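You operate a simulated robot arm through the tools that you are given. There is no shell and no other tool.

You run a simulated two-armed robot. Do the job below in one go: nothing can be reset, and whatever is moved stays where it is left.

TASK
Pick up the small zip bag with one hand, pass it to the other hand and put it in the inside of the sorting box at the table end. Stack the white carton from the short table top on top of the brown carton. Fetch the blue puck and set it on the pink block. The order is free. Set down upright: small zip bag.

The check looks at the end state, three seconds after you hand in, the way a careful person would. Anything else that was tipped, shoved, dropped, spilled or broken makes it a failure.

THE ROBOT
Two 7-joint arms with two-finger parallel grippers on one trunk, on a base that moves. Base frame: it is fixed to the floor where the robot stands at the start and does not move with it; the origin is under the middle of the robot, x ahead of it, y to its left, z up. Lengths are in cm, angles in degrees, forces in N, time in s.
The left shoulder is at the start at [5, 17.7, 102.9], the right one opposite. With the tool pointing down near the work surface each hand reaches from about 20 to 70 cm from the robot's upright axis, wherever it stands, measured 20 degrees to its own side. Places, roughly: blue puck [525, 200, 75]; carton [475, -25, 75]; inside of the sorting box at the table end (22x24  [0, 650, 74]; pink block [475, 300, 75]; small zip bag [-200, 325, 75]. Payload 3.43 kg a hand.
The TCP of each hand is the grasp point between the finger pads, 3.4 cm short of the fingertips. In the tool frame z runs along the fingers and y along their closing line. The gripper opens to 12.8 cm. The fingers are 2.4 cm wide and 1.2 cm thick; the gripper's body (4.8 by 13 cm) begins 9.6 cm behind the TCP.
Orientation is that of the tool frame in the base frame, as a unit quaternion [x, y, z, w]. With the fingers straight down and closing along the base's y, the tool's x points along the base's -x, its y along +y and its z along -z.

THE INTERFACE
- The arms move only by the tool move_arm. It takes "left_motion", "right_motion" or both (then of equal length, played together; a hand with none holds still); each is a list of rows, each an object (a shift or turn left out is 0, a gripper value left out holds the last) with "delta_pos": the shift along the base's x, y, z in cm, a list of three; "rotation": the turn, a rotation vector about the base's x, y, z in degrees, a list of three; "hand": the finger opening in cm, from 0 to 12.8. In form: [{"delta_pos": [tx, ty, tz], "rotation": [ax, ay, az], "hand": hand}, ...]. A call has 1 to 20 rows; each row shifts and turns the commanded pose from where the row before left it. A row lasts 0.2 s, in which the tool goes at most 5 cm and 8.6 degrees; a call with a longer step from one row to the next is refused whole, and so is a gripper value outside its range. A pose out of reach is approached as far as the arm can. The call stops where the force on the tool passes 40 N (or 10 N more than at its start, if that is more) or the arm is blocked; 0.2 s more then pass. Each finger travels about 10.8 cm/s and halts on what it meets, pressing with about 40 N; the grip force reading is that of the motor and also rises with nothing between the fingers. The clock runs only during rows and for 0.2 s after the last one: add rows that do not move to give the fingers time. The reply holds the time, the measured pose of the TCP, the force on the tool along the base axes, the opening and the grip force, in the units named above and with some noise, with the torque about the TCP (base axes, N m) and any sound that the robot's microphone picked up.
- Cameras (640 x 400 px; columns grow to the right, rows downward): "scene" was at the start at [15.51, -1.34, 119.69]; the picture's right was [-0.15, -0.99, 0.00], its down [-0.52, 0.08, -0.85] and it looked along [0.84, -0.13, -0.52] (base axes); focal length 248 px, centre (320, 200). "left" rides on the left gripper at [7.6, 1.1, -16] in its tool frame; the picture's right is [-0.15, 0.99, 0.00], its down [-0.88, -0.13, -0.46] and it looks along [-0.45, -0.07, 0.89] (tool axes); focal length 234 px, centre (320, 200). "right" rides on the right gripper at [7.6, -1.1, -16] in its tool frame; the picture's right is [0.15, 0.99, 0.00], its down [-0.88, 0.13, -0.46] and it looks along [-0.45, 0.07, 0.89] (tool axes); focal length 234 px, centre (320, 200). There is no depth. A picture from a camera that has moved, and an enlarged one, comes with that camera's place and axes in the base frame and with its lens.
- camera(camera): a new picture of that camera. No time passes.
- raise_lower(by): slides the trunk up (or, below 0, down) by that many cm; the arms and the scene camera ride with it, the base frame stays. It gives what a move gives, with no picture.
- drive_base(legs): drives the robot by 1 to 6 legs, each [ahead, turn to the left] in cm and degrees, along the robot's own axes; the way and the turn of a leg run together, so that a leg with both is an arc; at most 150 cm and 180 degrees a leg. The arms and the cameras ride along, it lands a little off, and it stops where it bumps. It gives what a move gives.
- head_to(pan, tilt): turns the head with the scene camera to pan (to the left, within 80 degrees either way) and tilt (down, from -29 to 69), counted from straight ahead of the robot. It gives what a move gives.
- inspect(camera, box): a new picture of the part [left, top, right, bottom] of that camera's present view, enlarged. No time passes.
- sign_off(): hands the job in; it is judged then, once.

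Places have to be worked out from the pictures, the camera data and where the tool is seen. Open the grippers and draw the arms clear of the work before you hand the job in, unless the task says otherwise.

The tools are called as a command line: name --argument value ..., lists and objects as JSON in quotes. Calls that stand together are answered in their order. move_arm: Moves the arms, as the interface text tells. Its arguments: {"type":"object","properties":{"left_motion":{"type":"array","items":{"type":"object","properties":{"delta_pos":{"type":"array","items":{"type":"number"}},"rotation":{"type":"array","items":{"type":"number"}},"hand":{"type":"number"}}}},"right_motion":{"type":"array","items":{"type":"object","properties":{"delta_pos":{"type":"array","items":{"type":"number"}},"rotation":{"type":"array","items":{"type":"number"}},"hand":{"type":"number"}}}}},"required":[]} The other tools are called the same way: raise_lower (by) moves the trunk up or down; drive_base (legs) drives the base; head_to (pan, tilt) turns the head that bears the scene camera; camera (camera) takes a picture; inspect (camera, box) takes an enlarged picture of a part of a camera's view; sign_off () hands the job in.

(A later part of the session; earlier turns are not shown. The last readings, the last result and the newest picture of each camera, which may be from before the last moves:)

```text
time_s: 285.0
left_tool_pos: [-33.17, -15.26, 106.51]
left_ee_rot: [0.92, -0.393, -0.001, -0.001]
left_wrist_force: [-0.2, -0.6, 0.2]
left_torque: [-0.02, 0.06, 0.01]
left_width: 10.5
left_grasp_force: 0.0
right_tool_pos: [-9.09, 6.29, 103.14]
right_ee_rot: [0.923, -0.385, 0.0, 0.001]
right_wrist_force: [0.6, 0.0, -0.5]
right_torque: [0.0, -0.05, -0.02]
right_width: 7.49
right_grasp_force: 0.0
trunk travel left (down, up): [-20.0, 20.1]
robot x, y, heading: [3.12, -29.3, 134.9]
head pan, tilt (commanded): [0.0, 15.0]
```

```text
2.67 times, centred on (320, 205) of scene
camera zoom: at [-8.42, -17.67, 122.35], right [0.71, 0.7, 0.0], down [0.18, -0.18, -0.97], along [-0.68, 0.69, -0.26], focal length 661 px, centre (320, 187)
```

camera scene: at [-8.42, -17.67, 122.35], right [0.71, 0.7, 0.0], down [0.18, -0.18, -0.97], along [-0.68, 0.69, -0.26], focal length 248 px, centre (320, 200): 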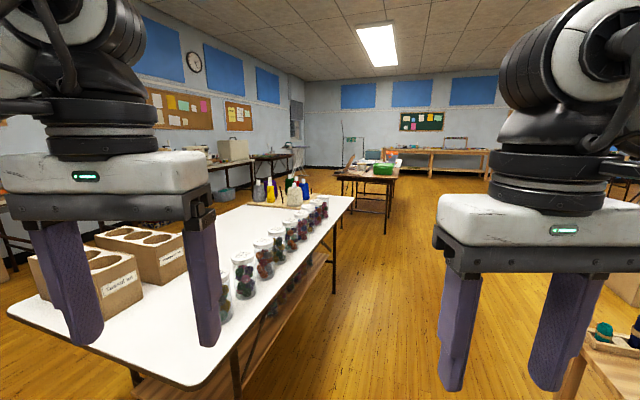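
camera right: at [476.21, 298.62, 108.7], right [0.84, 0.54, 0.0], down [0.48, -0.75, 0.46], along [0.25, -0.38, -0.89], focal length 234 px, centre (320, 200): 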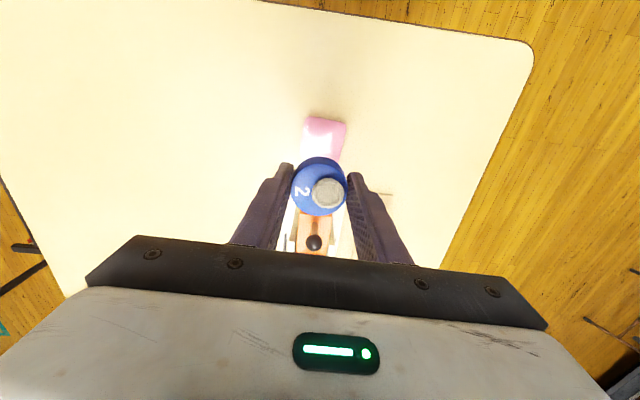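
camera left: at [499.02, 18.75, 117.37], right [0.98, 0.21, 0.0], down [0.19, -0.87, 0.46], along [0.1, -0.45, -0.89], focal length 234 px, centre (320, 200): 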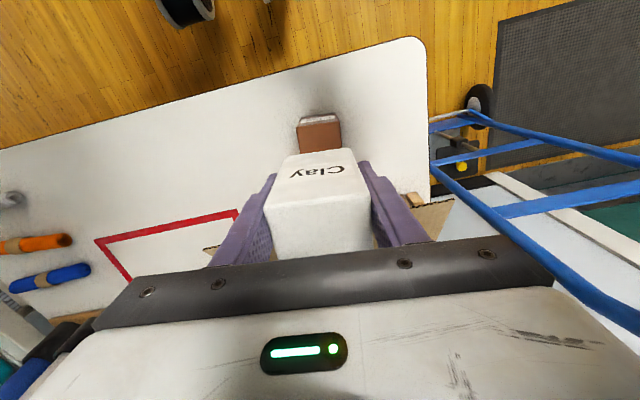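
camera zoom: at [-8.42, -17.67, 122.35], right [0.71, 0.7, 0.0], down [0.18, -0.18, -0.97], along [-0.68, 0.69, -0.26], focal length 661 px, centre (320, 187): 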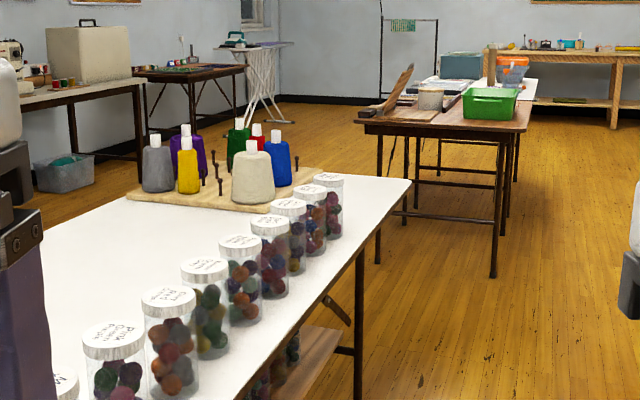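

The bag's table (with green bin) is beyond the jar table: near edge (−201,202)–(−136,231). I drive through the gap between the jar table and the spool table.

drive_base --legs '[[0, -29.5], [145, 0]]'

camera --camera "scene"

head_to --pan 35 --tilt 15

camera --camera "scene"

```text
time_s: 293.7
left_tool_pos: [-58.44, 141.81, 106.65]
left_ee_rot: [0.788, -0.615, -0.002, -0.001]
left_wrist_force: [0.5, 0.5, 0.3]
left_torque: [0.0, -0.01, 0.0]
left_width: 10.51
left_grasp_force: 0.0
right_tool_pos: [-26.8, 148.61, 103.25]
right_ee_rot: [0.793, -0.61, 0.0, 0.0]
right_wrist_force: [-0.1, 0.1, -0.3]
right_torque: [-0.03, 0.0, -0.03]
right_width: 7.49
right_grasp_force: 0.1
trunk travel left (down, up): [-20.0, 20.1]
robot x, y, heading: [-33.9, 111.36, 104.6]
head pan, tilt (commanded): [0.0, 15.0]
```

```text
taken
camera scene: at [-38.31, 127.22, 122.35], right [0.97, 0.26, 0.0], down [0.07, -0.25, -0.97], along [-0.25, 0.93, -0.26], focal length 248 px, centre (320, 200)
```

scene: 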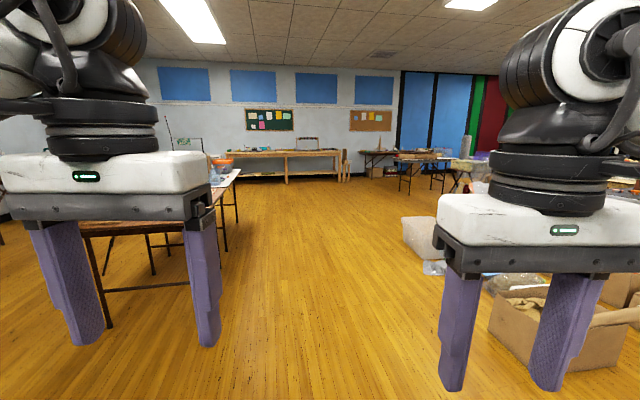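

```text
time_s: 294.7
left_tool_pos: [-58.54, 141.82, 106.59]
left_ee_rot: [0.789, -0.615, -0.001, -0.001]
left_wrist_force: [0.5, 0.3, 0.5]
left_torque: [-0.02, -0.02, 0.0]
left_width: 10.51
left_grasp_force: 0.0
right_tool_pos: [-26.73, 148.68, 103.07]
right_ee_rot: [0.793, -0.609, -0.001, -0.001]
right_wrist_force: [-0.4, 0.4, 0.1]
right_torque: [0.01, 0.04, -0.01]
right_width: 7.53
right_grasp_force: 0.1
trunk travel left (down, up): [-20.0, 20.1]
robot x, y, heading: [-33.67, 111.17, 104.9]
head pan, tilt (commanded): [35.0, 15.0]
```

```text
taken
camera scene: at [-43.04, 124.21, 122.35], right [0.65, 0.76, 0.0], down [0.2, -0.17, -0.97], along [-0.74, 0.62, -0.26], focal length 248 px, centre (320, 200)
```

scene: 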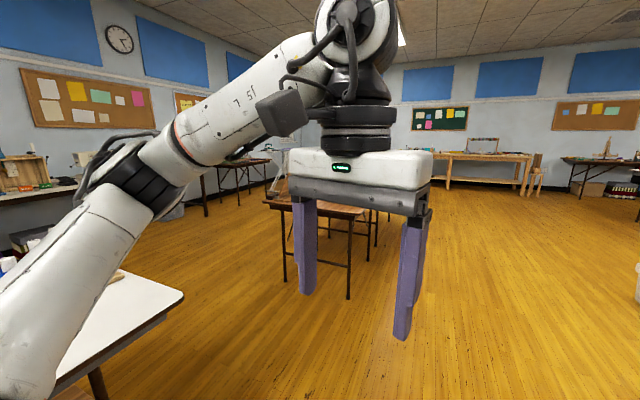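

The aisle ahead is free. I drive along the right side of the bag's table.

drive_base --legs '[[0, 3.6], [115, 0], [105, 0], [0, 96]]'

head_to --pan 0 --tilt 30

camera --camera "scene"

```text
time_s: 310.1
left_tool_pos: [-131.74, 288.49, 106.58]
left_ee_rot: [0.977, 0.215, -0.001, 0.001]
left_wrist_force: [0.8, 0.4, -0.4]
left_torque: [0.0, -0.02, -0.01]
left_width: 10.5
left_grasp_force: 0.0
right_tool_pos: [-144.29, 318.36, 103.09]
right_ee_rot: [0.975, 0.223, -0.001, 0.0]
right_wrist_force: [-0.4, -0.8, 0.5]
right_torque: [-0.02, -0.04, 0.02]
right_width: 7.51
right_grasp_force: 0.0
trunk travel left (down, up): [-20.0, 20.1]
robot x, y, heading: [-106.61, 318.54, -154.3]
head pan, tilt (commanded): [35.0, 15.0]
```

```text
time_s: 311.1
left_tool_pos: [-131.66, 288.45, 106.51]
left_ee_rot: [0.977, 0.215, -0.002, 0.0]
left_wrist_force: [0.7, -0.8, -0.7]
left_torque: [0.02, -0.01, 0.03]
left_width: 10.49
left_grasp_force: 0.1
right_tool_pos: [-144.24, 318.41, 103.21]
right_ee_rot: [0.975, 0.223, 0.0, 0.0]
right_wrist_force: [-0.5, -0.1, -0.5]
right_torque: [0.05, 0.01, 0.01]
right_width: 7.48
right_grasp_force: 0.1
trunk travel left (down, up): [-20.0, 20.1]
robot x, y, heading: [-106.24, 318.38, -154.3]
head pan, tilt (commanded): [0.0, 30.0]
```

```text
taken
camera scene: at [-121.28, 311.57, 119.93], right [-0.44, 0.9, 0.0], down [0.45, 0.22, -0.87], along [-0.78, -0.38, -0.5], focal length 248 px, centre (320, 200)
```

scene: 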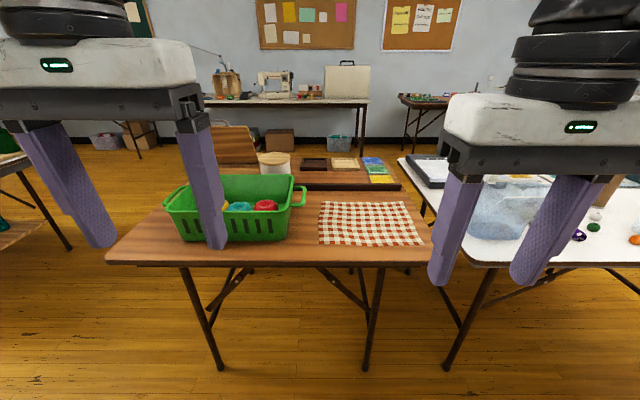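

inspect --camera "scene" --box '[390, 130, 640, 290]'

inspect --camera "scene" --box '[150, 130, 450, 290]'

camera --camera "right"

```text
2.50 times, centred on (515, 210) of scene
camera zoom: at [-121.28, 311.57, 119.93], right [-0.44, 0.9, 0.0], down [0.45, 0.22, -0.87], along [-0.78, -0.38, -0.5], focal length 620 px, centre (-168, 175)
```

zoom: 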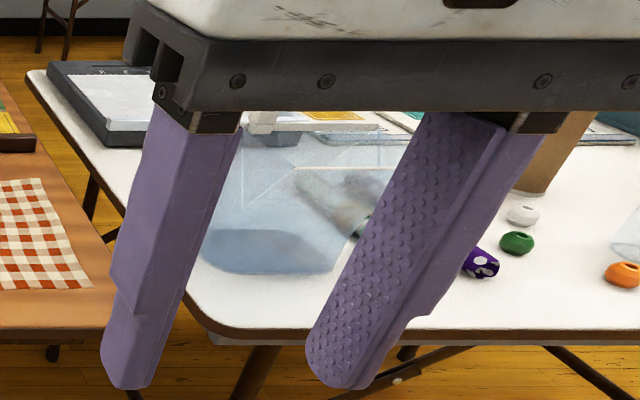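

```text
2.13 times, centred on (300, 210) of scene
camera zoom: at [-121.28, 311.57, 119.93], right [-0.44, 0.9, 0.0], down [0.45, 0.22, -0.87], along [-0.78, -0.38, -0.5], focal length 529 px, centre (363, 179)
```

zoom: 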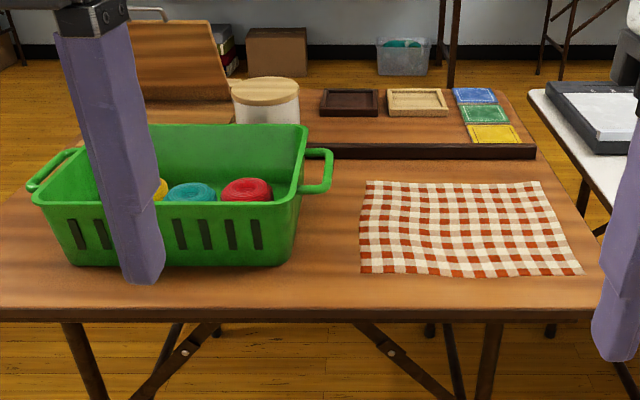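

```text
taken
camera right: at [-138.02, 322.52, 119.06], right [0.56, -0.83, 0.0], down [-0.74, -0.5, 0.46], along [-0.38, -0.26, -0.89], focal length 234 px, centre (320, 200)
```

right: 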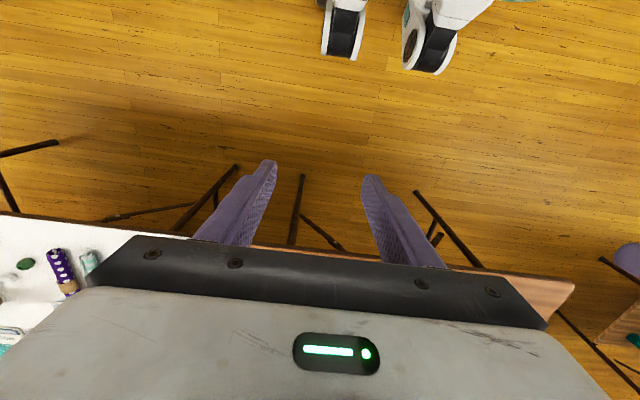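

The zip bag seems to be the translucent light-blue pouch at the corner of the adjacent white table, behind my right fingers. I turn right ~28° to see it between the hands.

drive_base --legs '[[0, -28]]'

head_to --pan 0 --tilt 30

camera --camera "scene"

inspect --camera "scene" --box '[220, 130, 420, 260]'

```text
time_s: 312.9
left_tool_pos: [-142.79, 303.85, 106.68]
left_ee_rot: [1.0, -0.026, -0.001, 0.001]
left_wrist_force: [-0.7, 0.5, 0.1]
left_torque: [0.01, 0.02, 0.0]
left_width: 10.49
left_grasp_force: 0.0
right_tool_pos: [-139.88, 336.15, 103.2]
right_ee_rot: [1.0, -0.019, 0.0, 0.0]
right_wrist_force: [-0.1, -0.7, 0.1]
right_torque: [-0.04, 0.01, 0.01]
right_width: 7.49
right_grasp_force: 0.0
trunk travel left (down, up): [-20.0, 20.1]
robot x, y, heading: [-106.34, 318.58, 177.8]
head pan, tilt (commanded): [0.0, 30.0]
```

```text
time_s: 313.5
left_tool_pos: [-142.73, 303.81, 106.62]
left_ee_rot: [1.0, -0.026, -0.001, 0.0]
left_wrist_force: [0.7, -0.4, -0.1]
left_torque: [0.02, 0.0, -0.01]
left_width: 10.48
left_grasp_force: 0.2
right_tool_pos: [-140.09, 336.13, 103.16]
right_ee_rot: [1.0, -0.018, -0.001, -0.001]
right_wrist_force: [-0.5, -0.5, -0.7]
right_torque: [-0.03, 0.0, 0.02]
right_width: 7.52
right_grasp_force: 0.1
trunk travel left (down, up): [-20.0, 20.1]
robot x, y, heading: [-106.03, 318.18, 177.8]
head pan, tilt (commanded): [0.0, 30.0]
```

```text
taken
camera scene: at [-122.87, 319.14, 119.93], right [0.04, 1.0, 0.0], down [0.5, -0.02, -0.87], along [-0.87, 0.03, -0.5], focal length 248 px, centre (320, 200)
```

scene: 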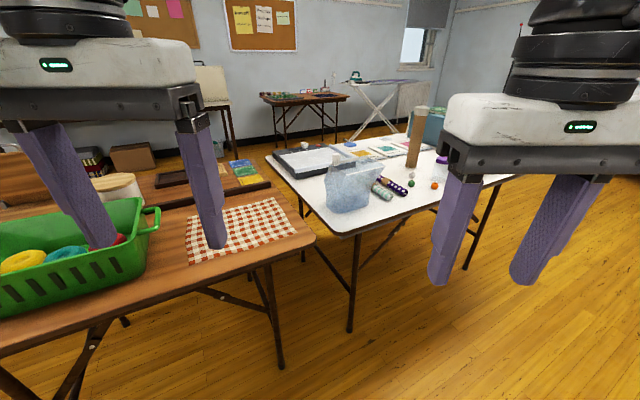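

```text
3.08 times, centred on (320, 195) of scene
camera zoom: at [-122.87, 319.14, 119.93], right [0.04, 1.0, 0.0], down [0.5, -0.02, -0.87], along [-0.87, 0.03, -0.5], focal length 762 px, centre (320, 215)
```

zoom: 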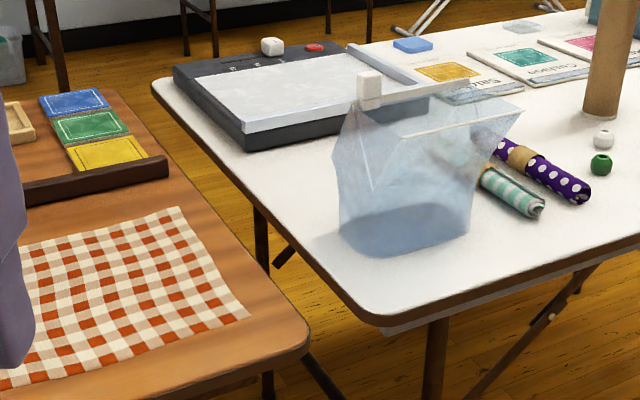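

inspect --camera "scene" --box '[310, 145, 400, 220]'

camera --camera "left"

camera --camera "right"

```text
5.33 times, centred on (355, 182) of scene
camera zoom: at [-122.87, 319.14, 119.93], right [0.04, 1.0, 0.0], down [0.5, -0.02, -0.87], along [-0.87, 0.03, -0.5], focal length 1322 px, centre (133, 293)
```

zoom: 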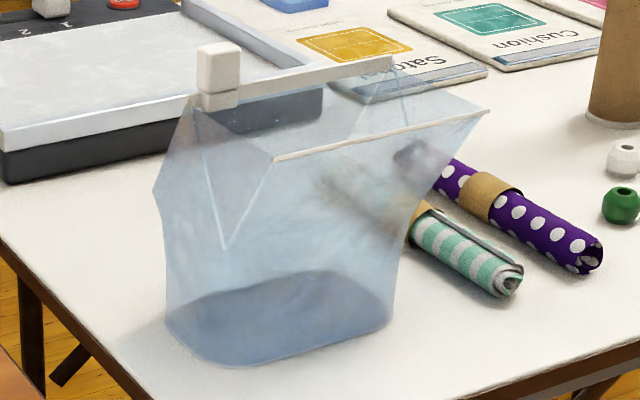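

```text
taken
camera left: at [-135.24, 302.29, 122.52], right [-0.2, -0.98, 0.0], down [-0.87, 0.18, 0.46], along [-0.45, 0.09, -0.89], focal length 234 px, centre (320, 200)
```

left: 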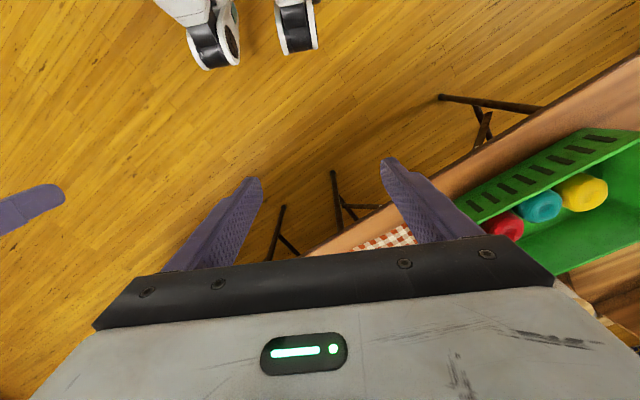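

```text
taken
camera right: at [-132.45, 336.79, 119.06], right [0.11, -0.99, 0.0], down [-0.88, -0.1, 0.46], along [-0.45, -0.05, -0.89], focal length 234 px, centre (320, 200)
```

right: 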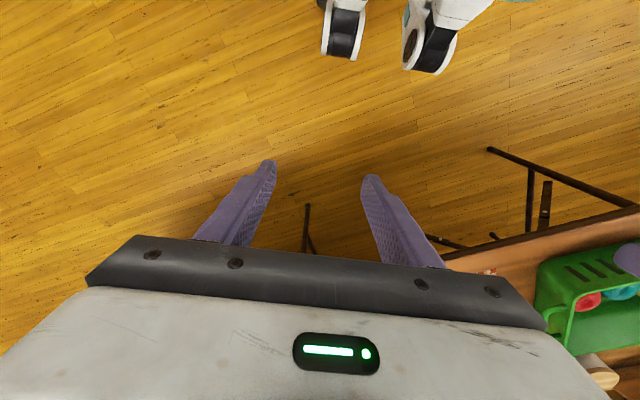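

The bag is an open-topped, clear pouch standing upright with its wide face toward the table's front edge; centre ≈(−199,332). I go to a point squarely in front of it, facing heading ~205.

drive_base --legs '[[0, -70], [66, 0], [0, 97]]'

head_to --pan 5 --tilt 30

camera --camera "scene"

```text
time_s: 324.2
left_tool_pos: [-152.35, 351.78, 106.53]
left_ee_rot: [0.979, 0.204, -0.002, 0.0]
left_wrist_force: [0.2, 1.1, 0.4]
left_torque: [-0.01, -0.01, -0.02]
left_width: 10.49
left_grasp_force: 0.0
right_tool_pos: [-164.2, 382.03, 103.22]
right_ee_rot: [0.977, 0.212, 0.0, 0.001]
right_wrist_force: [-0.2, 0.4, 0.4]
right_torque: [-0.01, -0.02, -0.02]
right_width: 7.49
right_grasp_force: 0.1
trunk travel left (down, up): [-20.0, 20.1]
robot x, y, heading: [-126.75, 380.91, -155.3]
head pan, tilt (commanded): [0.0, 30.0]
```

```text
time_s: 324.9
left_tool_pos: [-152.34, 351.83, 106.56]
left_ee_rot: [0.979, 0.204, -0.002, 0.001]
left_wrist_force: [0.2, -0.3, 0.2]
left_torque: [0.06, 0.0, 0.01]
left_width: 10.5
left_grasp_force: 0.0
right_tool_pos: [-164.37, 381.99, 103.17]
right_ee_rot: [0.977, 0.211, -0.001, 0.0]
right_wrist_force: [0.3, 0.6, 0.5]
right_torque: [-0.01, -0.01, 0.02]
right_width: 7.54
right_grasp_force: 0.1
trunk travel left (down, up): [-20.0, 20.1]
robot x, y, heading: [-126.22, 381.3, -155.9]
head pan, tilt (commanded): [5.0, 30.0]
```

```text
taken
camera scene: at [-141.08, 373.95, 119.93], right [-0.49, 0.87, 0.0], down [0.44, 0.25, -0.87], along [-0.75, -0.43, -0.5], focal length 248 px, centre (320, 200)
```

scene: 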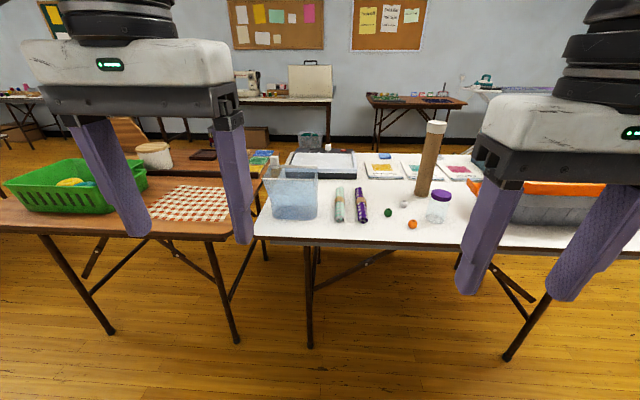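

inspect --camera "scene" --box '[245, 145, 375, 240]'

camera --camera "left"

```text
4.21 times, centred on (310, 192) of scene
camera zoom: at [-141.08, 373.95, 119.93], right [-0.49, 0.87, 0.0], down [0.44, 0.25, -0.87], along [-0.75, -0.43, -0.5], focal length 1043 px, centre (362, 232)
```

zoom: 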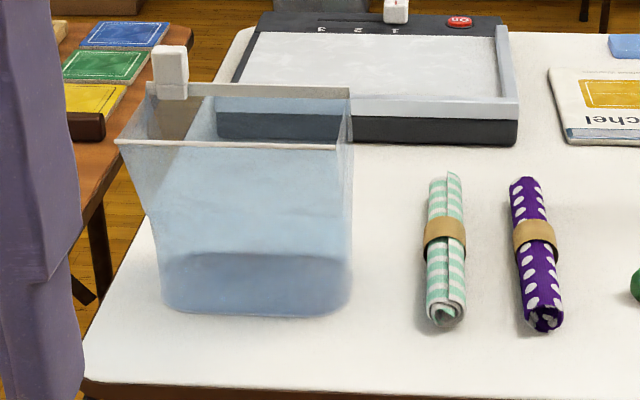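

```text
taken
camera left: at [-144.92, 353.9, 122.52], right [0.26, -0.97, 0.0], down [-0.86, -0.23, 0.46], along [-0.44, -0.12, -0.89], focal length 234 px, centre (320, 200)
```

left: 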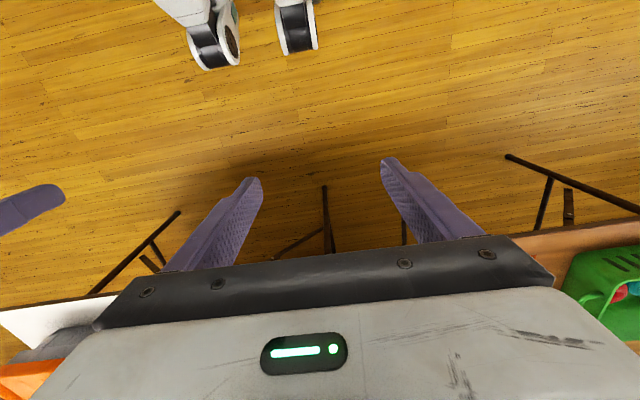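

Triangulated rims: front (−187.5,329)–(−193.7,342.4), back (−195,326)–(−202,338.5), z≈90.8; base at z≈73.7, i.e. the pouch leans slightly toward me, slider at its left-back end. I'll hold it across front/back walls, so I first test yawing both wrists 90° outward in free air here.

move_arm --left_motion '[{"rotation": [0, 0, -7.5]}, {"rotation": [0, 0, -7.5]}, {"rotation": [0, 0, -7.5]}, {"rotation": [0, 0, -7.5]}, {"rotation": [0, 0, -7.5]}, {"rotation": [0, 0, -7.5]}, {"rotation": [0, 0, -7.5]}, {"rotation": [0, 0, -7.5]}, {"rotation": [0, 0, -7.5]}, {"rotation": [0, 0, -7.5]}, {"rotation": [0, 0, -7.5]}, {"rotation": [0, 0, -7.5]}, {}]' --right_motion '[{"rotation": [0, 0, 7.5], "hand": 12.8}, {"rotation": [0, 0, 7.5]}, {"rotation": [0, 0, 7.5]}, {"rotation": [0, 0, 7.5]}, {"rotation": [0, 0, 7.5]}, {"rotation": [0, 0, 7.5]}, {"rotation": [0, 0, 7.5]}, {"rotation": [0, 0, 7.5]}, {"rotation": [0, 0, 7.5]}, {"rotation": [0, 0, 7.5]}, {"rotation": [0, 0, 7.5]}, {"rotation": [0, 0, 7.5]}, {}]'

camera --camera "scene"

```text
time_s: 327.7
left_tool_pos: [-147.77, 359.03, 103.22]
left_ee_rot: [0.837, -0.547, -0.002, -0.001]
left_wrist_force: [0.4, 0.7, 0.3]
left_torque: [0.01, 0.02, -0.01]
left_width: 10.53
left_grasp_force: 0.1
left hand out of reach, approached as far as the arm can: row 9, 10, 11, 12
right_tool_pos: [-158.01, 380.8, 101.24]
right_ee_rot: [0.541, 0.841, 0.0, 0.0]
right_wrist_force: [-0.9, 0.2, 0.6]
right_torque: [0.0, 0.01, -0.03]
right_width: 12.8
right_grasp_force: 0.1
right hand out of reach, approached as far as the arm can: row 10, 11, 12
trunk travel left (down, up): [-20.0, 20.1]
robot x, y, heading: [-126.59, 381.17, -155.5]
head pan, tilt (commanded): [5.0, 30.0]
```

```text
taken
camera scene: at [-141.08, 373.95, 119.93], right [-0.49, 0.87, 0.0], down [0.44, 0.25, -0.87], along [-0.75, -0.43, -0.5], focal length 248 px, centre (320, 200)
```

scene: 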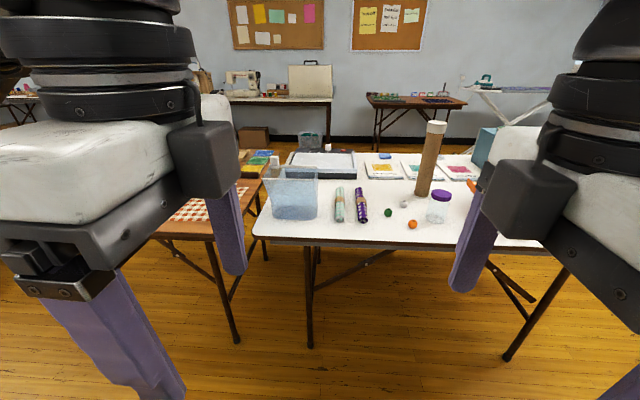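

Both wrists can nearly do it (slightly out of reach at the end). I check the left wrist camera's reported position to learn which side the camera box is on.

camera --camera "left"

camera --camera "right"

head_to --pan 30 --tilt 35

camera --camera "scene"

```text
taken
camera left: at [-145.72, 351.64, 119.18], right [-0.97, -0.26, 0.0], down [-0.23, 0.86, 0.46], along [-0.12, 0.44, -0.89], focal length 234 px, centre (320, 200)
```

left: 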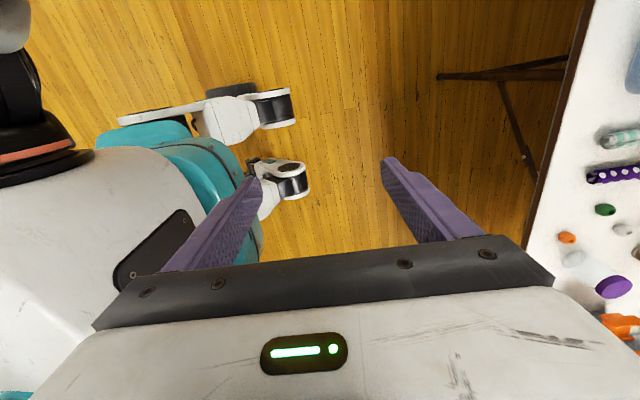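

```text
taken
camera right: at [-162.25, 387.21, 117.16], right [0.84, 0.54, 0.0], down [0.48, -0.75, 0.46], along [0.25, -0.38, -0.89], focal length 234 px, centre (320, 200)
```

right: 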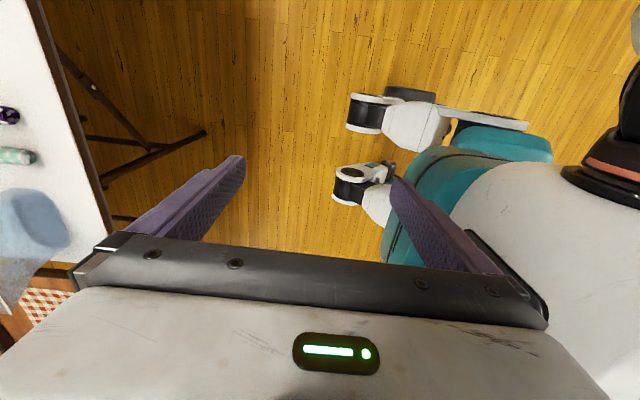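

```text
time_s: 328.6
left_tool_pos: [-147.74, 359.06, 103.18]
left_ee_rot: [0.837, -0.546, -0.002, 0.0]
left_wrist_force: [0.4, -0.1, 0.6]
left_torque: [-0.03, -0.01, 0.01]
left_width: 10.52
left_grasp_force: 0.1
right_tool_pos: [-157.97, 380.84, 101.26]
right_ee_rot: [0.542, 0.84, -0.001, 0.001]
right_wrist_force: [-0.1, -0.3, 0.1]
right_torque: [0.01, 0.02, -0.01]
right_width: 12.8
right_grasp_force: 0.1
trunk travel left (down, up): [-20.0, 20.1]
robot x, y, heading: [-126.58, 381.4, -155.7]
head pan, tilt (commanded): [30.0, 35.0]
```

```text
taken
camera scene: at [-138.33, 371.23, 119.15], right [-0.81, 0.58, 0.0], down [0.33, 0.47, -0.82], along [-0.48, -0.67, -0.57], focal length 248 px, centre (320, 200)
```

scene: 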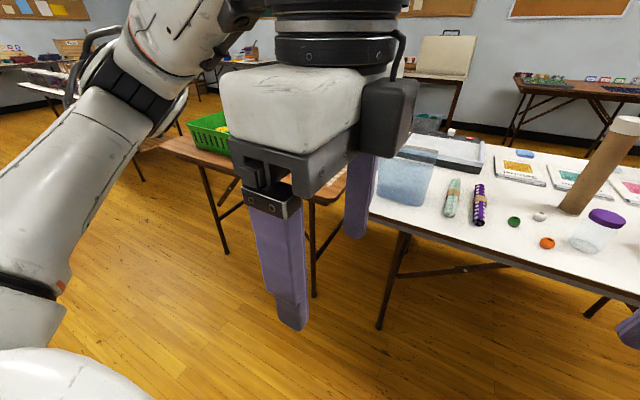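

The yaw the other way (camera inward/up) worked earlier for the left hand, so I plan: right hand takes the bag low from its right side (tool pointing left), then the left hand takes it from above. I turn both wrists back and to the opposite ±90°.

move_arm --left_motion '[{"rotation": [0, 0, 7.5]}, {"rotation": [0, 0, 7.5]}, {"rotation": [0, 0, 7.5]}, {"rotation": [0, 0, 7.5]}, {"rotation": [0, 0, 7.5]}, {"rotation": [0, 0, 7.5]}, {"rotation": [0, 0, 7.5]}, {"rotation": [0, 0, 7.5]}, {"rotation": [0, 0, 7.5]}, {"rotation": [0, 0, 7.5]}, {"rotation": [0, 0, 7.5]}, {"rotation": [0, 0, 7.5]}, {}]' --right_motion '[{"rotation": [0, 0, -7.5]}, {"rotation": [0, 0, -7.5]}, {"rotation": [0, 0, -7.5]}, {"rotation": [0, 0, -7.5]}, {"rotation": [0, 0, -7.5]}, {"rotation": [0, 0, -7.5]}, {"rotation": [0, 0, -7.5]}, {"rotation": [0, 0, -7.5]}, {"rotation": [0, 0, -7.5]}, {"rotation": [0, 0, -7.5]}, {"rotation": [0, 0, -7.5]}, {"rotation": [0, 0, -7.5]}, {}]'

move_arm --left_motion '[{"rotation": [0, 0, 7.5], "hand": 12.8}, {"rotation": [0, 0, 7.5]}, {"rotation": [0, 0, 7.5]}, {"rotation": [0, 0, 7.5]}, {"rotation": [0, 0, 7.5]}, {"rotation": [0, 0, 7.5]}, {"rotation": [0, 0, 7.5]}, {"rotation": [0, 0, 7.5]}, {"rotation": [0, 0, 7.5]}, {"rotation": [0, 0, 7.5]}, {"rotation": [0, 0, 7.5]}, {"rotation": [0, 0, 7.5]}, {}]' --right_motion '[{"rotation": [0, 0, -7.5]}, {"rotation": [0, 0, -7.5]}, {"rotation": [0, 0, -7.5]}, {"rotation": [0, 0, -7.5]}, {"rotation": [0, 0, -7.5]}, {"rotation": [0, 0, -7.5]}, {"rotation": [0, 0, -7.5]}, {"rotation": [0, 0, -7.5]}, {"rotation": [0, 0, -7.5]}, {"rotation": [0, 0, -7.5]}, {"rotation": [0, 0, -7.5]}, {"rotation": [0, 0, -7.5]}, {}]'

head_to --pan 0 --tilt 35

camera --camera "scene"

```text
time_s: 331.4
left_tool_pos: [-147.66, 358.97, 103.17]
left_ee_rot: [0.979, 0.206, -0.002, 0.001]
left_wrist_force: [0.4, -0.3, 0.3]
left_torque: [-0.01, -0.01, 0.03]
left_width: 10.48
left_grasp_force: 0.1
right_tool_pos: [-158.12, 380.91, 101.36]
right_ee_rot: [0.978, 0.21, 0.0, 0.0]
right_wrist_force: [-0.4, 0.4, -0.4]
right_torque: [-0.02, -0.02, -0.02]
right_width: 12.81
right_grasp_force: 0.0
trunk travel left (down, up): [-20.0, 20.1]
robot x, y, heading: [-126.72, 381.62, -155.5]
head pan, tilt (commanded): [30.0, 35.0]
```

```text
time_s: 334.2
left_tool_pos: [-147.82, 359.08, 103.17]
left_ee_rot: [0.547, 0.837, 0.0, 0.002]
left_wrist_force: [0.7, -0.3, 0.1]
left_torque: [-0.01, 0.0, -0.01]
left_width: 12.77
left_grasp_force: 0.1
right_tool_pos: [-158.13, 380.85, 101.3]
right_ee_rot: [0.84, -0.542, 0.0, 0.0]
right_wrist_force: [0.2, 0.7, -0.5]
right_torque: [0.0, -0.02, -0.03]
right_width: 12.8
right_grasp_force: 0.0
trunk travel left (down, up): [-20.0, 20.1]
robot x, y, heading: [-126.36, 381.22, -155.8]
head pan, tilt (commanded): [30.0, 35.0]
```

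```text
time_s: 335.1
left_tool_pos: [-147.82, 359.01, 103.24]
left_ee_rot: [0.548, 0.836, -0.001, 0.001]
left_wrist_force: [0.4, -0.1, -0.3]
left_torque: [-0.02, 0.0, 0.0]
left_width: 12.8
left_grasp_force: 0.0
right_tool_pos: [-158.11, 380.93, 101.2]
right_ee_rot: [0.84, -0.542, 0.0, 0.0]
right_wrist_force: [0.0, -0.1, 0.1]
right_torque: [0.0, -0.02, -0.02]
right_width: 12.76
right_grasp_force: 0.0
trunk travel left (down, up): [-20.0, 20.1]
robot x, y, heading: [-126.56, 380.98, -155.5]
head pan, tilt (commanded): [0.0, 35.0]
```

```text
taken
camera scene: at [-141.21, 374.74, 119.15], right [-0.41, 0.91, 0.0], down [0.52, 0.24, -0.82], along [-0.75, -0.34, -0.57], focal length 248 px, centre (320, 200)
```

scene: 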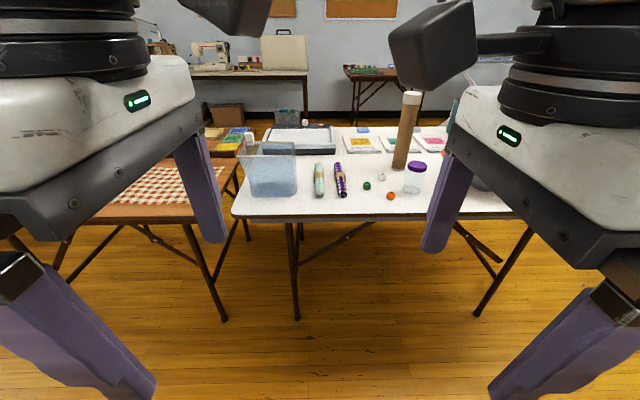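

Now both tools have their x-axes inward. I drive to stand squarely before the bag (n≈33 cm off the table edge).

drive_base --legs '[[0, 21.7], [40.5, 0], [0, -21.3]]'

head_to --pan 0 --tilt 45

camera --camera "scene"

camera --camera "right"

camera --camera "left"

```text
time_s: 339.9
left_tool_pos: [-175.57, 329.88, 103.21]
left_ee_rot: [0.545, 0.839, -0.001, 0.002]
left_wrist_force: [-0.4, -0.8, 0.0]
left_torque: [0.02, 0.02, -0.03]
left_width: 12.8
left_grasp_force: 0.0
right_tool_pos: [-185.93, 351.5, 101.31]
right_ee_rot: [0.843, -0.538, 0.0, 0.0]
right_wrist_force: [0.1, 0.5, -0.3]
right_torque: [-0.03, -0.03, -0.03]
right_width: 12.82
right_grasp_force: 0.0
trunk travel left (down, up): [-20.0, 20.1]
robot x, y, heading: [-154.65, 352.37, -154.9]
head pan, tilt (commanded): [0.0, 35.0]
```

```text
time_s: 340.7
left_tool_pos: [-175.4, 329.81, 103.24]
left_ee_rot: [0.544, 0.839, -0.001, 0.001]
left_wrist_force: [-0.3, 0.1, 0.5]
left_torque: [0.01, 0.0, -0.02]
left_width: 12.81
left_grasp_force: 0.0
right_tool_pos: [-185.76, 351.58, 101.32]
right_ee_rot: [0.843, -0.538, 0.0, 0.0]
right_wrist_force: [0.1, 0.2, -1.0]
right_torque: [0.07, 0.01, 0.0]
right_width: 12.78
right_grasp_force: 0.1
trunk travel left (down, up): [-20.0, 20.1]
robot x, y, heading: [-154.7, 352.16, -155.5]
head pan, tilt (commanded): [0.0, 45.0]
```

```text
taken
camera scene: at [-168.36, 345.88, 117.67], right [-0.42, 0.91, 0.0], down [0.64, 0.3, -0.71], along [-0.64, -0.3, -0.71], focal length 248 px, centre (320, 200)
```

scene: 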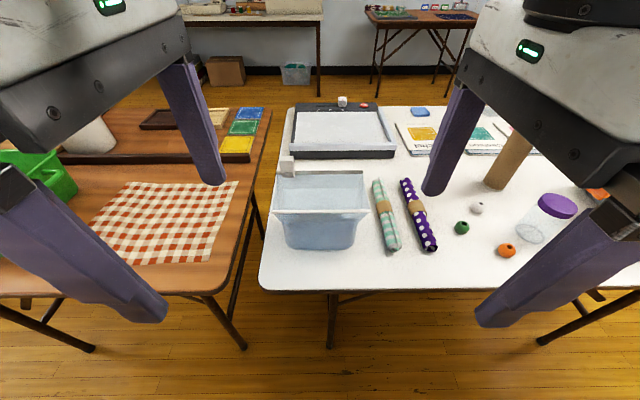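

```text
taken
camera right: at [-181.7, 345.06, 117.16], right [-0.84, -0.55, 0.0], down [-0.49, 0.74, 0.46], along [-0.25, 0.38, -0.89], focal length 234 px, centre (320, 200)
```

right: 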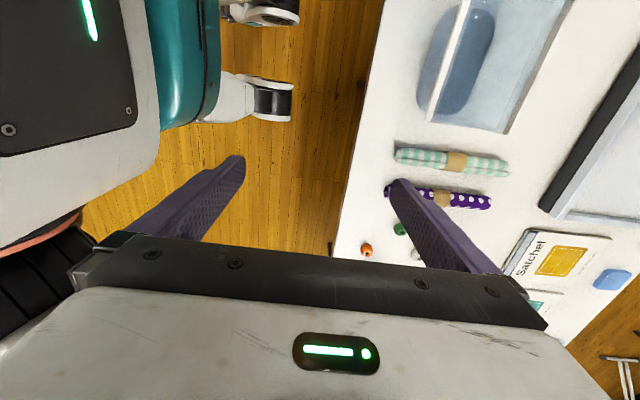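

```text
taken
camera left: at [-177.51, 337.34, 119.19], right [0.96, 0.27, 0.0], down [0.24, -0.86, 0.46], along [0.12, -0.44, -0.89], focal length 234 px, centre (320, 200)
```

left: 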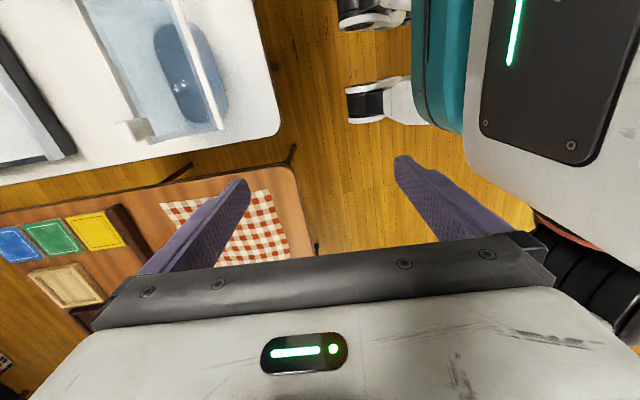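

inspect --camera "left" --box '[70, 0, 290, 150]'

inspect --camera "right" --box '[390, 0, 590, 140]'

inspect --camera "scene" --box '[255, 140, 395, 270]'

```text
2.67 times, centred on (180, 75) of left
camera zoom: at [-177.51, 337.34, 119.19], right [0.96, 0.27, 0.0], down [0.24, -0.86, 0.46], along [0.12, -0.44, -0.89], focal length 624 px, centre (693, 533)
```

zoom: 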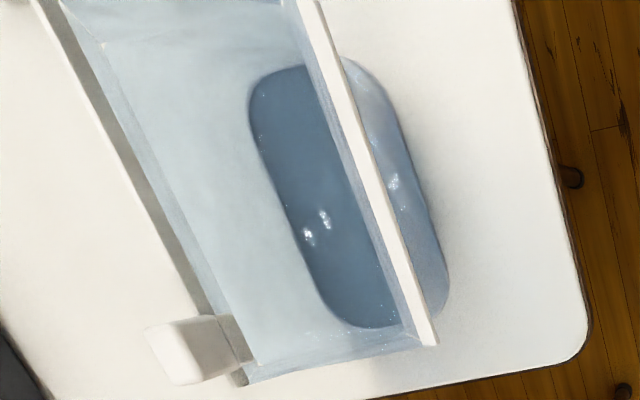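

```text
2.86 times, centred on (490, 70) of right
camera zoom: at [-181.7, 345.06, 117.16], right [-0.84, -0.55, 0.0], down [-0.49, 0.74, 0.46], along [-0.25, 0.38, -0.89], focal length 669 px, centre (-166, 571)
```

zoom: 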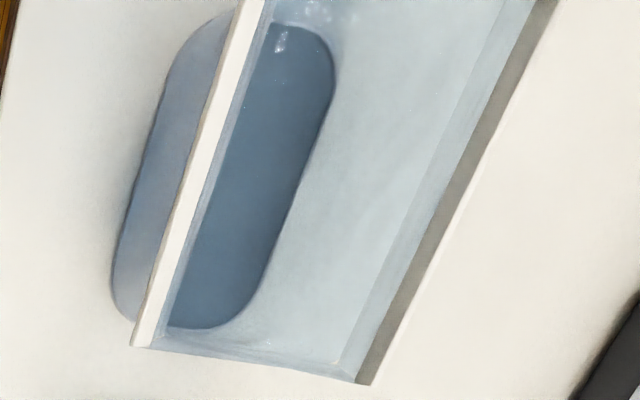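

```text
3.08 times, centred on (325, 205) of scene
camera zoom: at [-168.36, 345.88, 117.67], right [-0.42, 0.91, 0.0], down [0.64, 0.3, -0.71], along [-0.64, -0.3, -0.71], focal length 762 px, centre (305, 185)
```

zoom: 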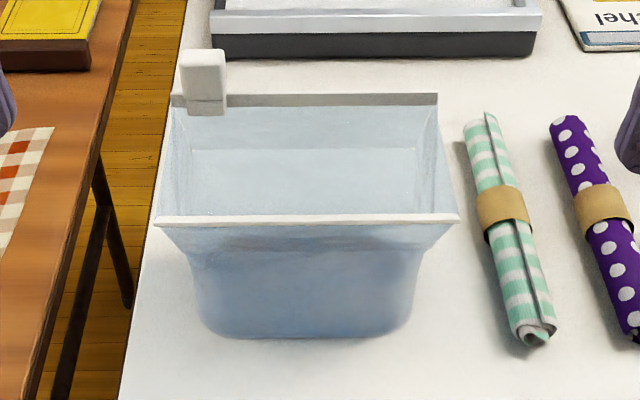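

The top views confirm the bag: t-extent 14 cm, ~8.8 cm thick, leaning ~15° toward me. I tilt the right tool 65° to point left and roll it 15.5° so its closing line is square to the leaning walls.

move_arm --right_motion '[{"rotation": [-7.36, -3.385, 0]}, {"rotation": [-7.36, -3.385, 0]}, {"rotation": [-7.36, -3.385, 0]}, {"rotation": [-7.36, -3.385, 0]}, {"rotation": [-7.36, -3.385, 0]}, {"rotation": [-7.36, -3.385, 0]}, {"rotation": [-7.36, -3.385, 0]}, {"rotation": [-7.36, -3.385, 0]}, {"rotation": [-3.29, 7.02, 0]}, {"rotation": [-3.29, 7.02, 0]}, {}]'

camera --camera "scene"

camera --camera "right"

```text
time_s: 343.1
left_tool_pos: [-175.32, 329.87, 103.03]
left_ee_rot: [0.544, 0.839, 0.0, 0.002]
left_wrist_force: [-0.2, -0.2, 0.1]
left_torque: [0.01, 0.02, -0.01]
left_width: 12.81
left_grasp_force: 0.1
right_tool_pos: [-185.89, 351.56, 101.33]
right_ee_rot: [0.744, -0.388, 0.386, 0.384]
right_wrist_force: [0.0, 0.0, -0.3]
right_torque: [0.02, 0.0, 0.01]
right_width: 12.8
right_grasp_force: 0.1
trunk travel left (down, up): [-20.0, 20.1]
robot x, y, heading: [-154.54, 351.99, -155.1]
head pan, tilt (commanded): [0.0, 45.0]
```

```text
taken
camera scene: at [-168.36, 345.89, 117.67], right [-0.42, 0.91, 0.0], down [0.64, 0.3, -0.71], along [-0.64, -0.3, -0.71], focal length 248 px, centre (320, 200)
```

scene: 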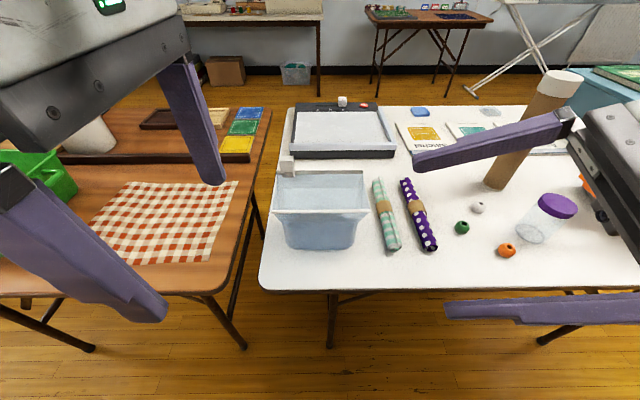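

```text
taken
camera right: at [-186.26, 363.69, 114.04], right [-0.81, -0.44, 0.4], down [-0.59, 0.59, -0.55], along [0.0, -0.67, -0.74], focal length 234 px, centre (320, 200)
```

right: 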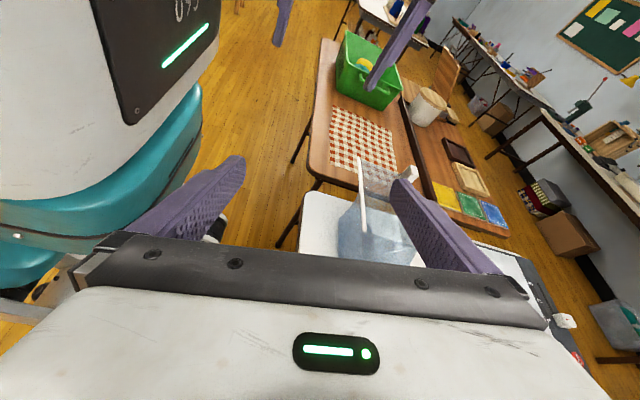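

Orientation is right. I move the right hand to the pre-grasp point right of the bag, first level, then down.

move_arm --right_motion '[{"delta_pos": [-2.24, -0.8, 0]}, {"delta_pos": [-2.24, -0.8, 0]}, {"delta_pos": [-2.24, -0.8, 0]}, {"delta_pos": [-2.24, -0.8, 0]}, {"delta_pos": [-2.24, -0.8, 0]}, {"delta_pos": [-2.24, -0.8, 0]}, {"delta_pos": [-2.26, -0.8, 0]}, {"delta_pos": [0, 0, -2.4]}, {"delta_pos": [0, 0, -2.4]}, {"delta_pos": [0, 0, -2.4]}, {"delta_pos": [0, 0, -2.4]}, {"delta_pos": [0, 0, -2]}, {"delta_pos": [0, 0, -2]}, {}]'

camera --camera "scene"

camera --camera "right"

```text
time_s: 346.1
left_tool_pos: [-175.4, 329.81, 103.25]
left_ee_rot: [0.544, 0.839, -0.001, 0.002]
left_wrist_force: [0.5, -0.6, 0.3]
left_torque: [0.0, 0.02, -0.01]
left_width: 12.8
left_grasp_force: 0.0
right_tool_pos: [-201.55, 346.02, 87.57]
right_ee_rot: [0.743, -0.39, 0.385, 0.384]
right_wrist_force: [-0.2, 0.4, -0.2]
right_torque: [-0.01, 0.0, 0.02]
right_width: 12.79
right_grasp_force: 0.1
trunk travel left (down, up): [-20.0, 20.1]
robot x, y, heading: [-153.86, 352.38, -155.2]
head pan, tilt (commanded): [0.0, 45.0]
```

```text
taken
camera scene: at [-168.36, 345.88, 117.67], right [-0.42, 0.91, 0.0], down [0.64, 0.3, -0.71], along [-0.64, -0.3, -0.71], focal length 248 px, centre (320, 200)
```

scene: 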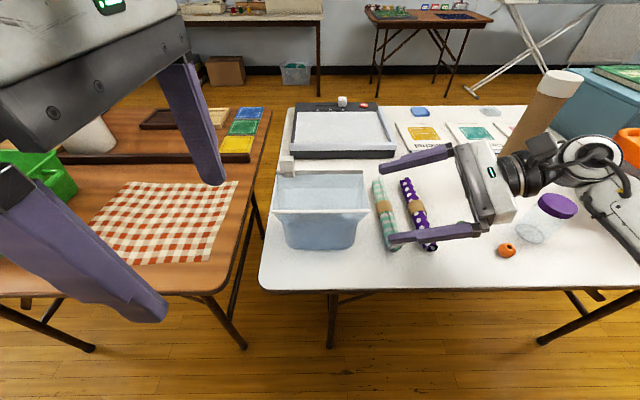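

```text
taken
camera right: at [-201.99, 358.08, 100.36], right [-0.81, -0.44, 0.4], down [-0.59, 0.59, -0.55], along [0.01, -0.67, -0.74], focal length 234 px, centre (320, 200)
```

right: 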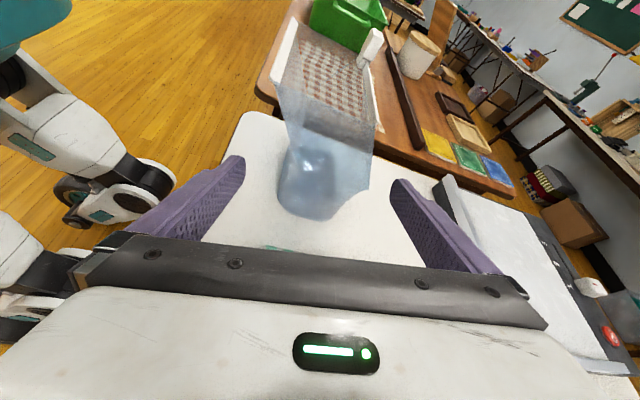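

The bag lies evenly between the fingers. I advance along the tool axis about half way, then check.

move_arm --right_motion '[{"delta_pos": [0.5, -1.6, -0.9]}, {"delta_pos": [0.55, -1.74, -0.95]}, {"delta_pos": [0.55, -1.74, -0.95]}, {"delta_pos": [0.55, -1.74, -0.95]}, {}]'

camera --camera "right"

inspect --camera "scene" --box '[255, 120, 475, 270]'

```text
time_s: 347.3
left_tool_pos: [-175.41, 329.86, 103.22]
left_ee_rot: [0.545, 0.838, -0.001, 0.002]
left_wrist_force: [-0.4, -0.2, 0.9]
left_torque: [0.02, 0.0, -0.02]
left_width: 12.8
left_grasp_force: 0.2
right_tool_pos: [-199.6, 339.14, 83.84]
right_ee_rot: [0.743, -0.389, 0.386, 0.383]
right_wrist_force: [-0.5, 0.0, -0.5]
right_torque: [-0.01, 0.01, 0.0]
right_width: 12.77
right_grasp_force: 0.0
trunk travel left (down, up): [-20.0, 20.1]
robot x, y, heading: [-154.15, 352.35, -155.2]
head pan, tilt (commanded): [0.0, 45.0]
```

```text
taken
camera right: at [-199.85, 351.22, 96.68], right [-0.81, -0.44, 0.4], down [-0.59, 0.59, -0.55], along [0.01, -0.67, -0.74], focal length 234 px, centre (320, 200)
```

right: 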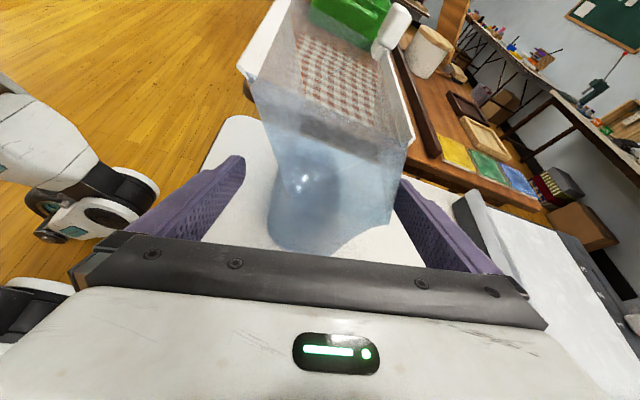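

```text
2.67 times, centred on (365, 195) of scene
camera zoom: at [-168.36, 345.88, 117.67], right [-0.42, 0.91, 0.0], down [0.64, 0.3, -0.71], along [-0.64, -0.3, -0.71], focal length 661 px, centre (200, 213)
```

zoom: 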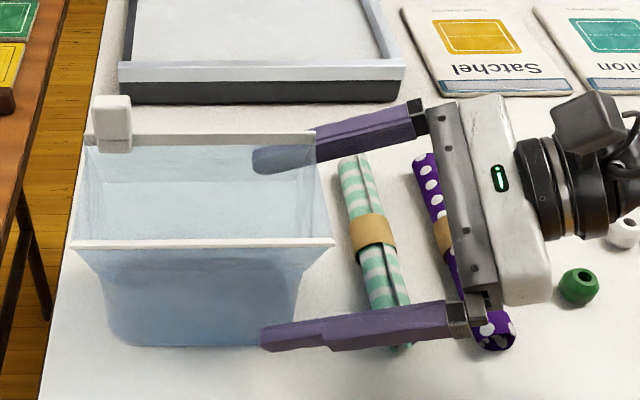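

The fingers straddle the pouch, slightly too far toward me; I shift 0.7 cm along the closing axis and advance the rest of the way.

move_arm --right_motion '[{"delta_pos": [-0.6, -0.28, 0.19]}, {"delta_pos": [0.67, -1.79, -0.94]}, {"delta_pos": [0.67, -1.79, -0.94]}, {"delta_pos": [0.67, -1.79, -0.94]}, {}]'

camera --camera "right"

inspect --camera "scene" --box '[255, 120, 475, 270]'

```text
time_s: 348.5
left_tool_pos: [-175.35, 329.69, 103.16]
left_ee_rot: [0.545, 0.839, -0.001, 0.001]
left_wrist_force: [-0.6, -0.9, -1.0]
left_torque: [0.0, -0.01, 0.0]
left_width: 12.82
left_grasp_force: 0.0
right_tool_pos: [-197.95, 333.5, 81.32]
right_ee_rot: [0.744, -0.389, 0.385, 0.384]
right_wrist_force: [-0.1, 0.3, -0.4]
right_torque: [0.02, 0.0, 0.02]
right_width: 12.82
right_grasp_force: 0.0
trunk travel left (down, up): [-20.0, 20.1]
robot x, y, heading: [-154.57, 352.28, -155.1]
head pan, tilt (commanded): [0.0, 45.0]
```

```text
taken
camera right: at [-198.44, 345.54, 94.05], right [-0.81, -0.44, 0.4], down [-0.59, 0.59, -0.55], along [0.01, -0.67, -0.74], focal length 234 px, centre (320, 200)
```

right: 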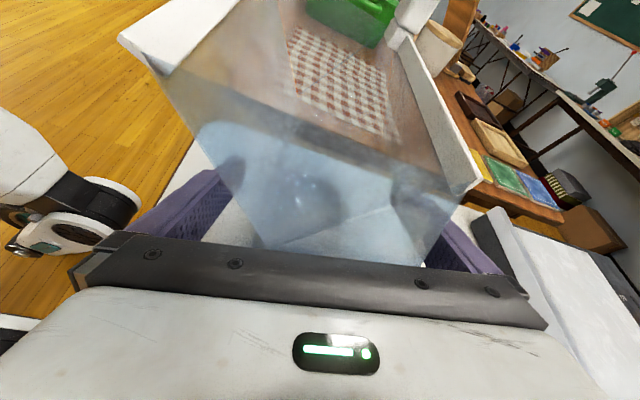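

```text
2.67 times, centred on (365, 195) of scene
camera zoom: at [-168.36, 345.88, 117.67], right [-0.42, 0.91, 0.0], down [0.64, 0.3, -0.71], along [-0.64, -0.3, -0.71], focal length 661 px, centre (200, 213)
```

zoom: 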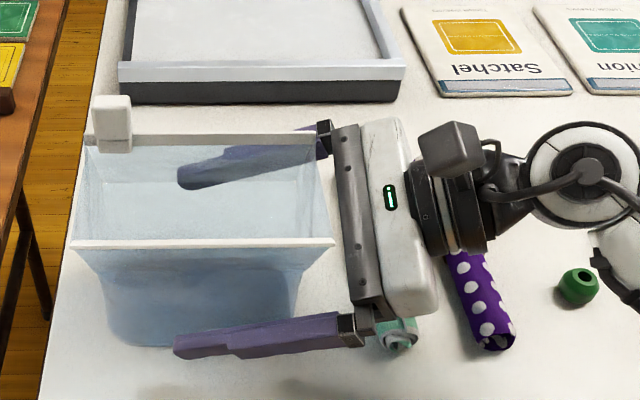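

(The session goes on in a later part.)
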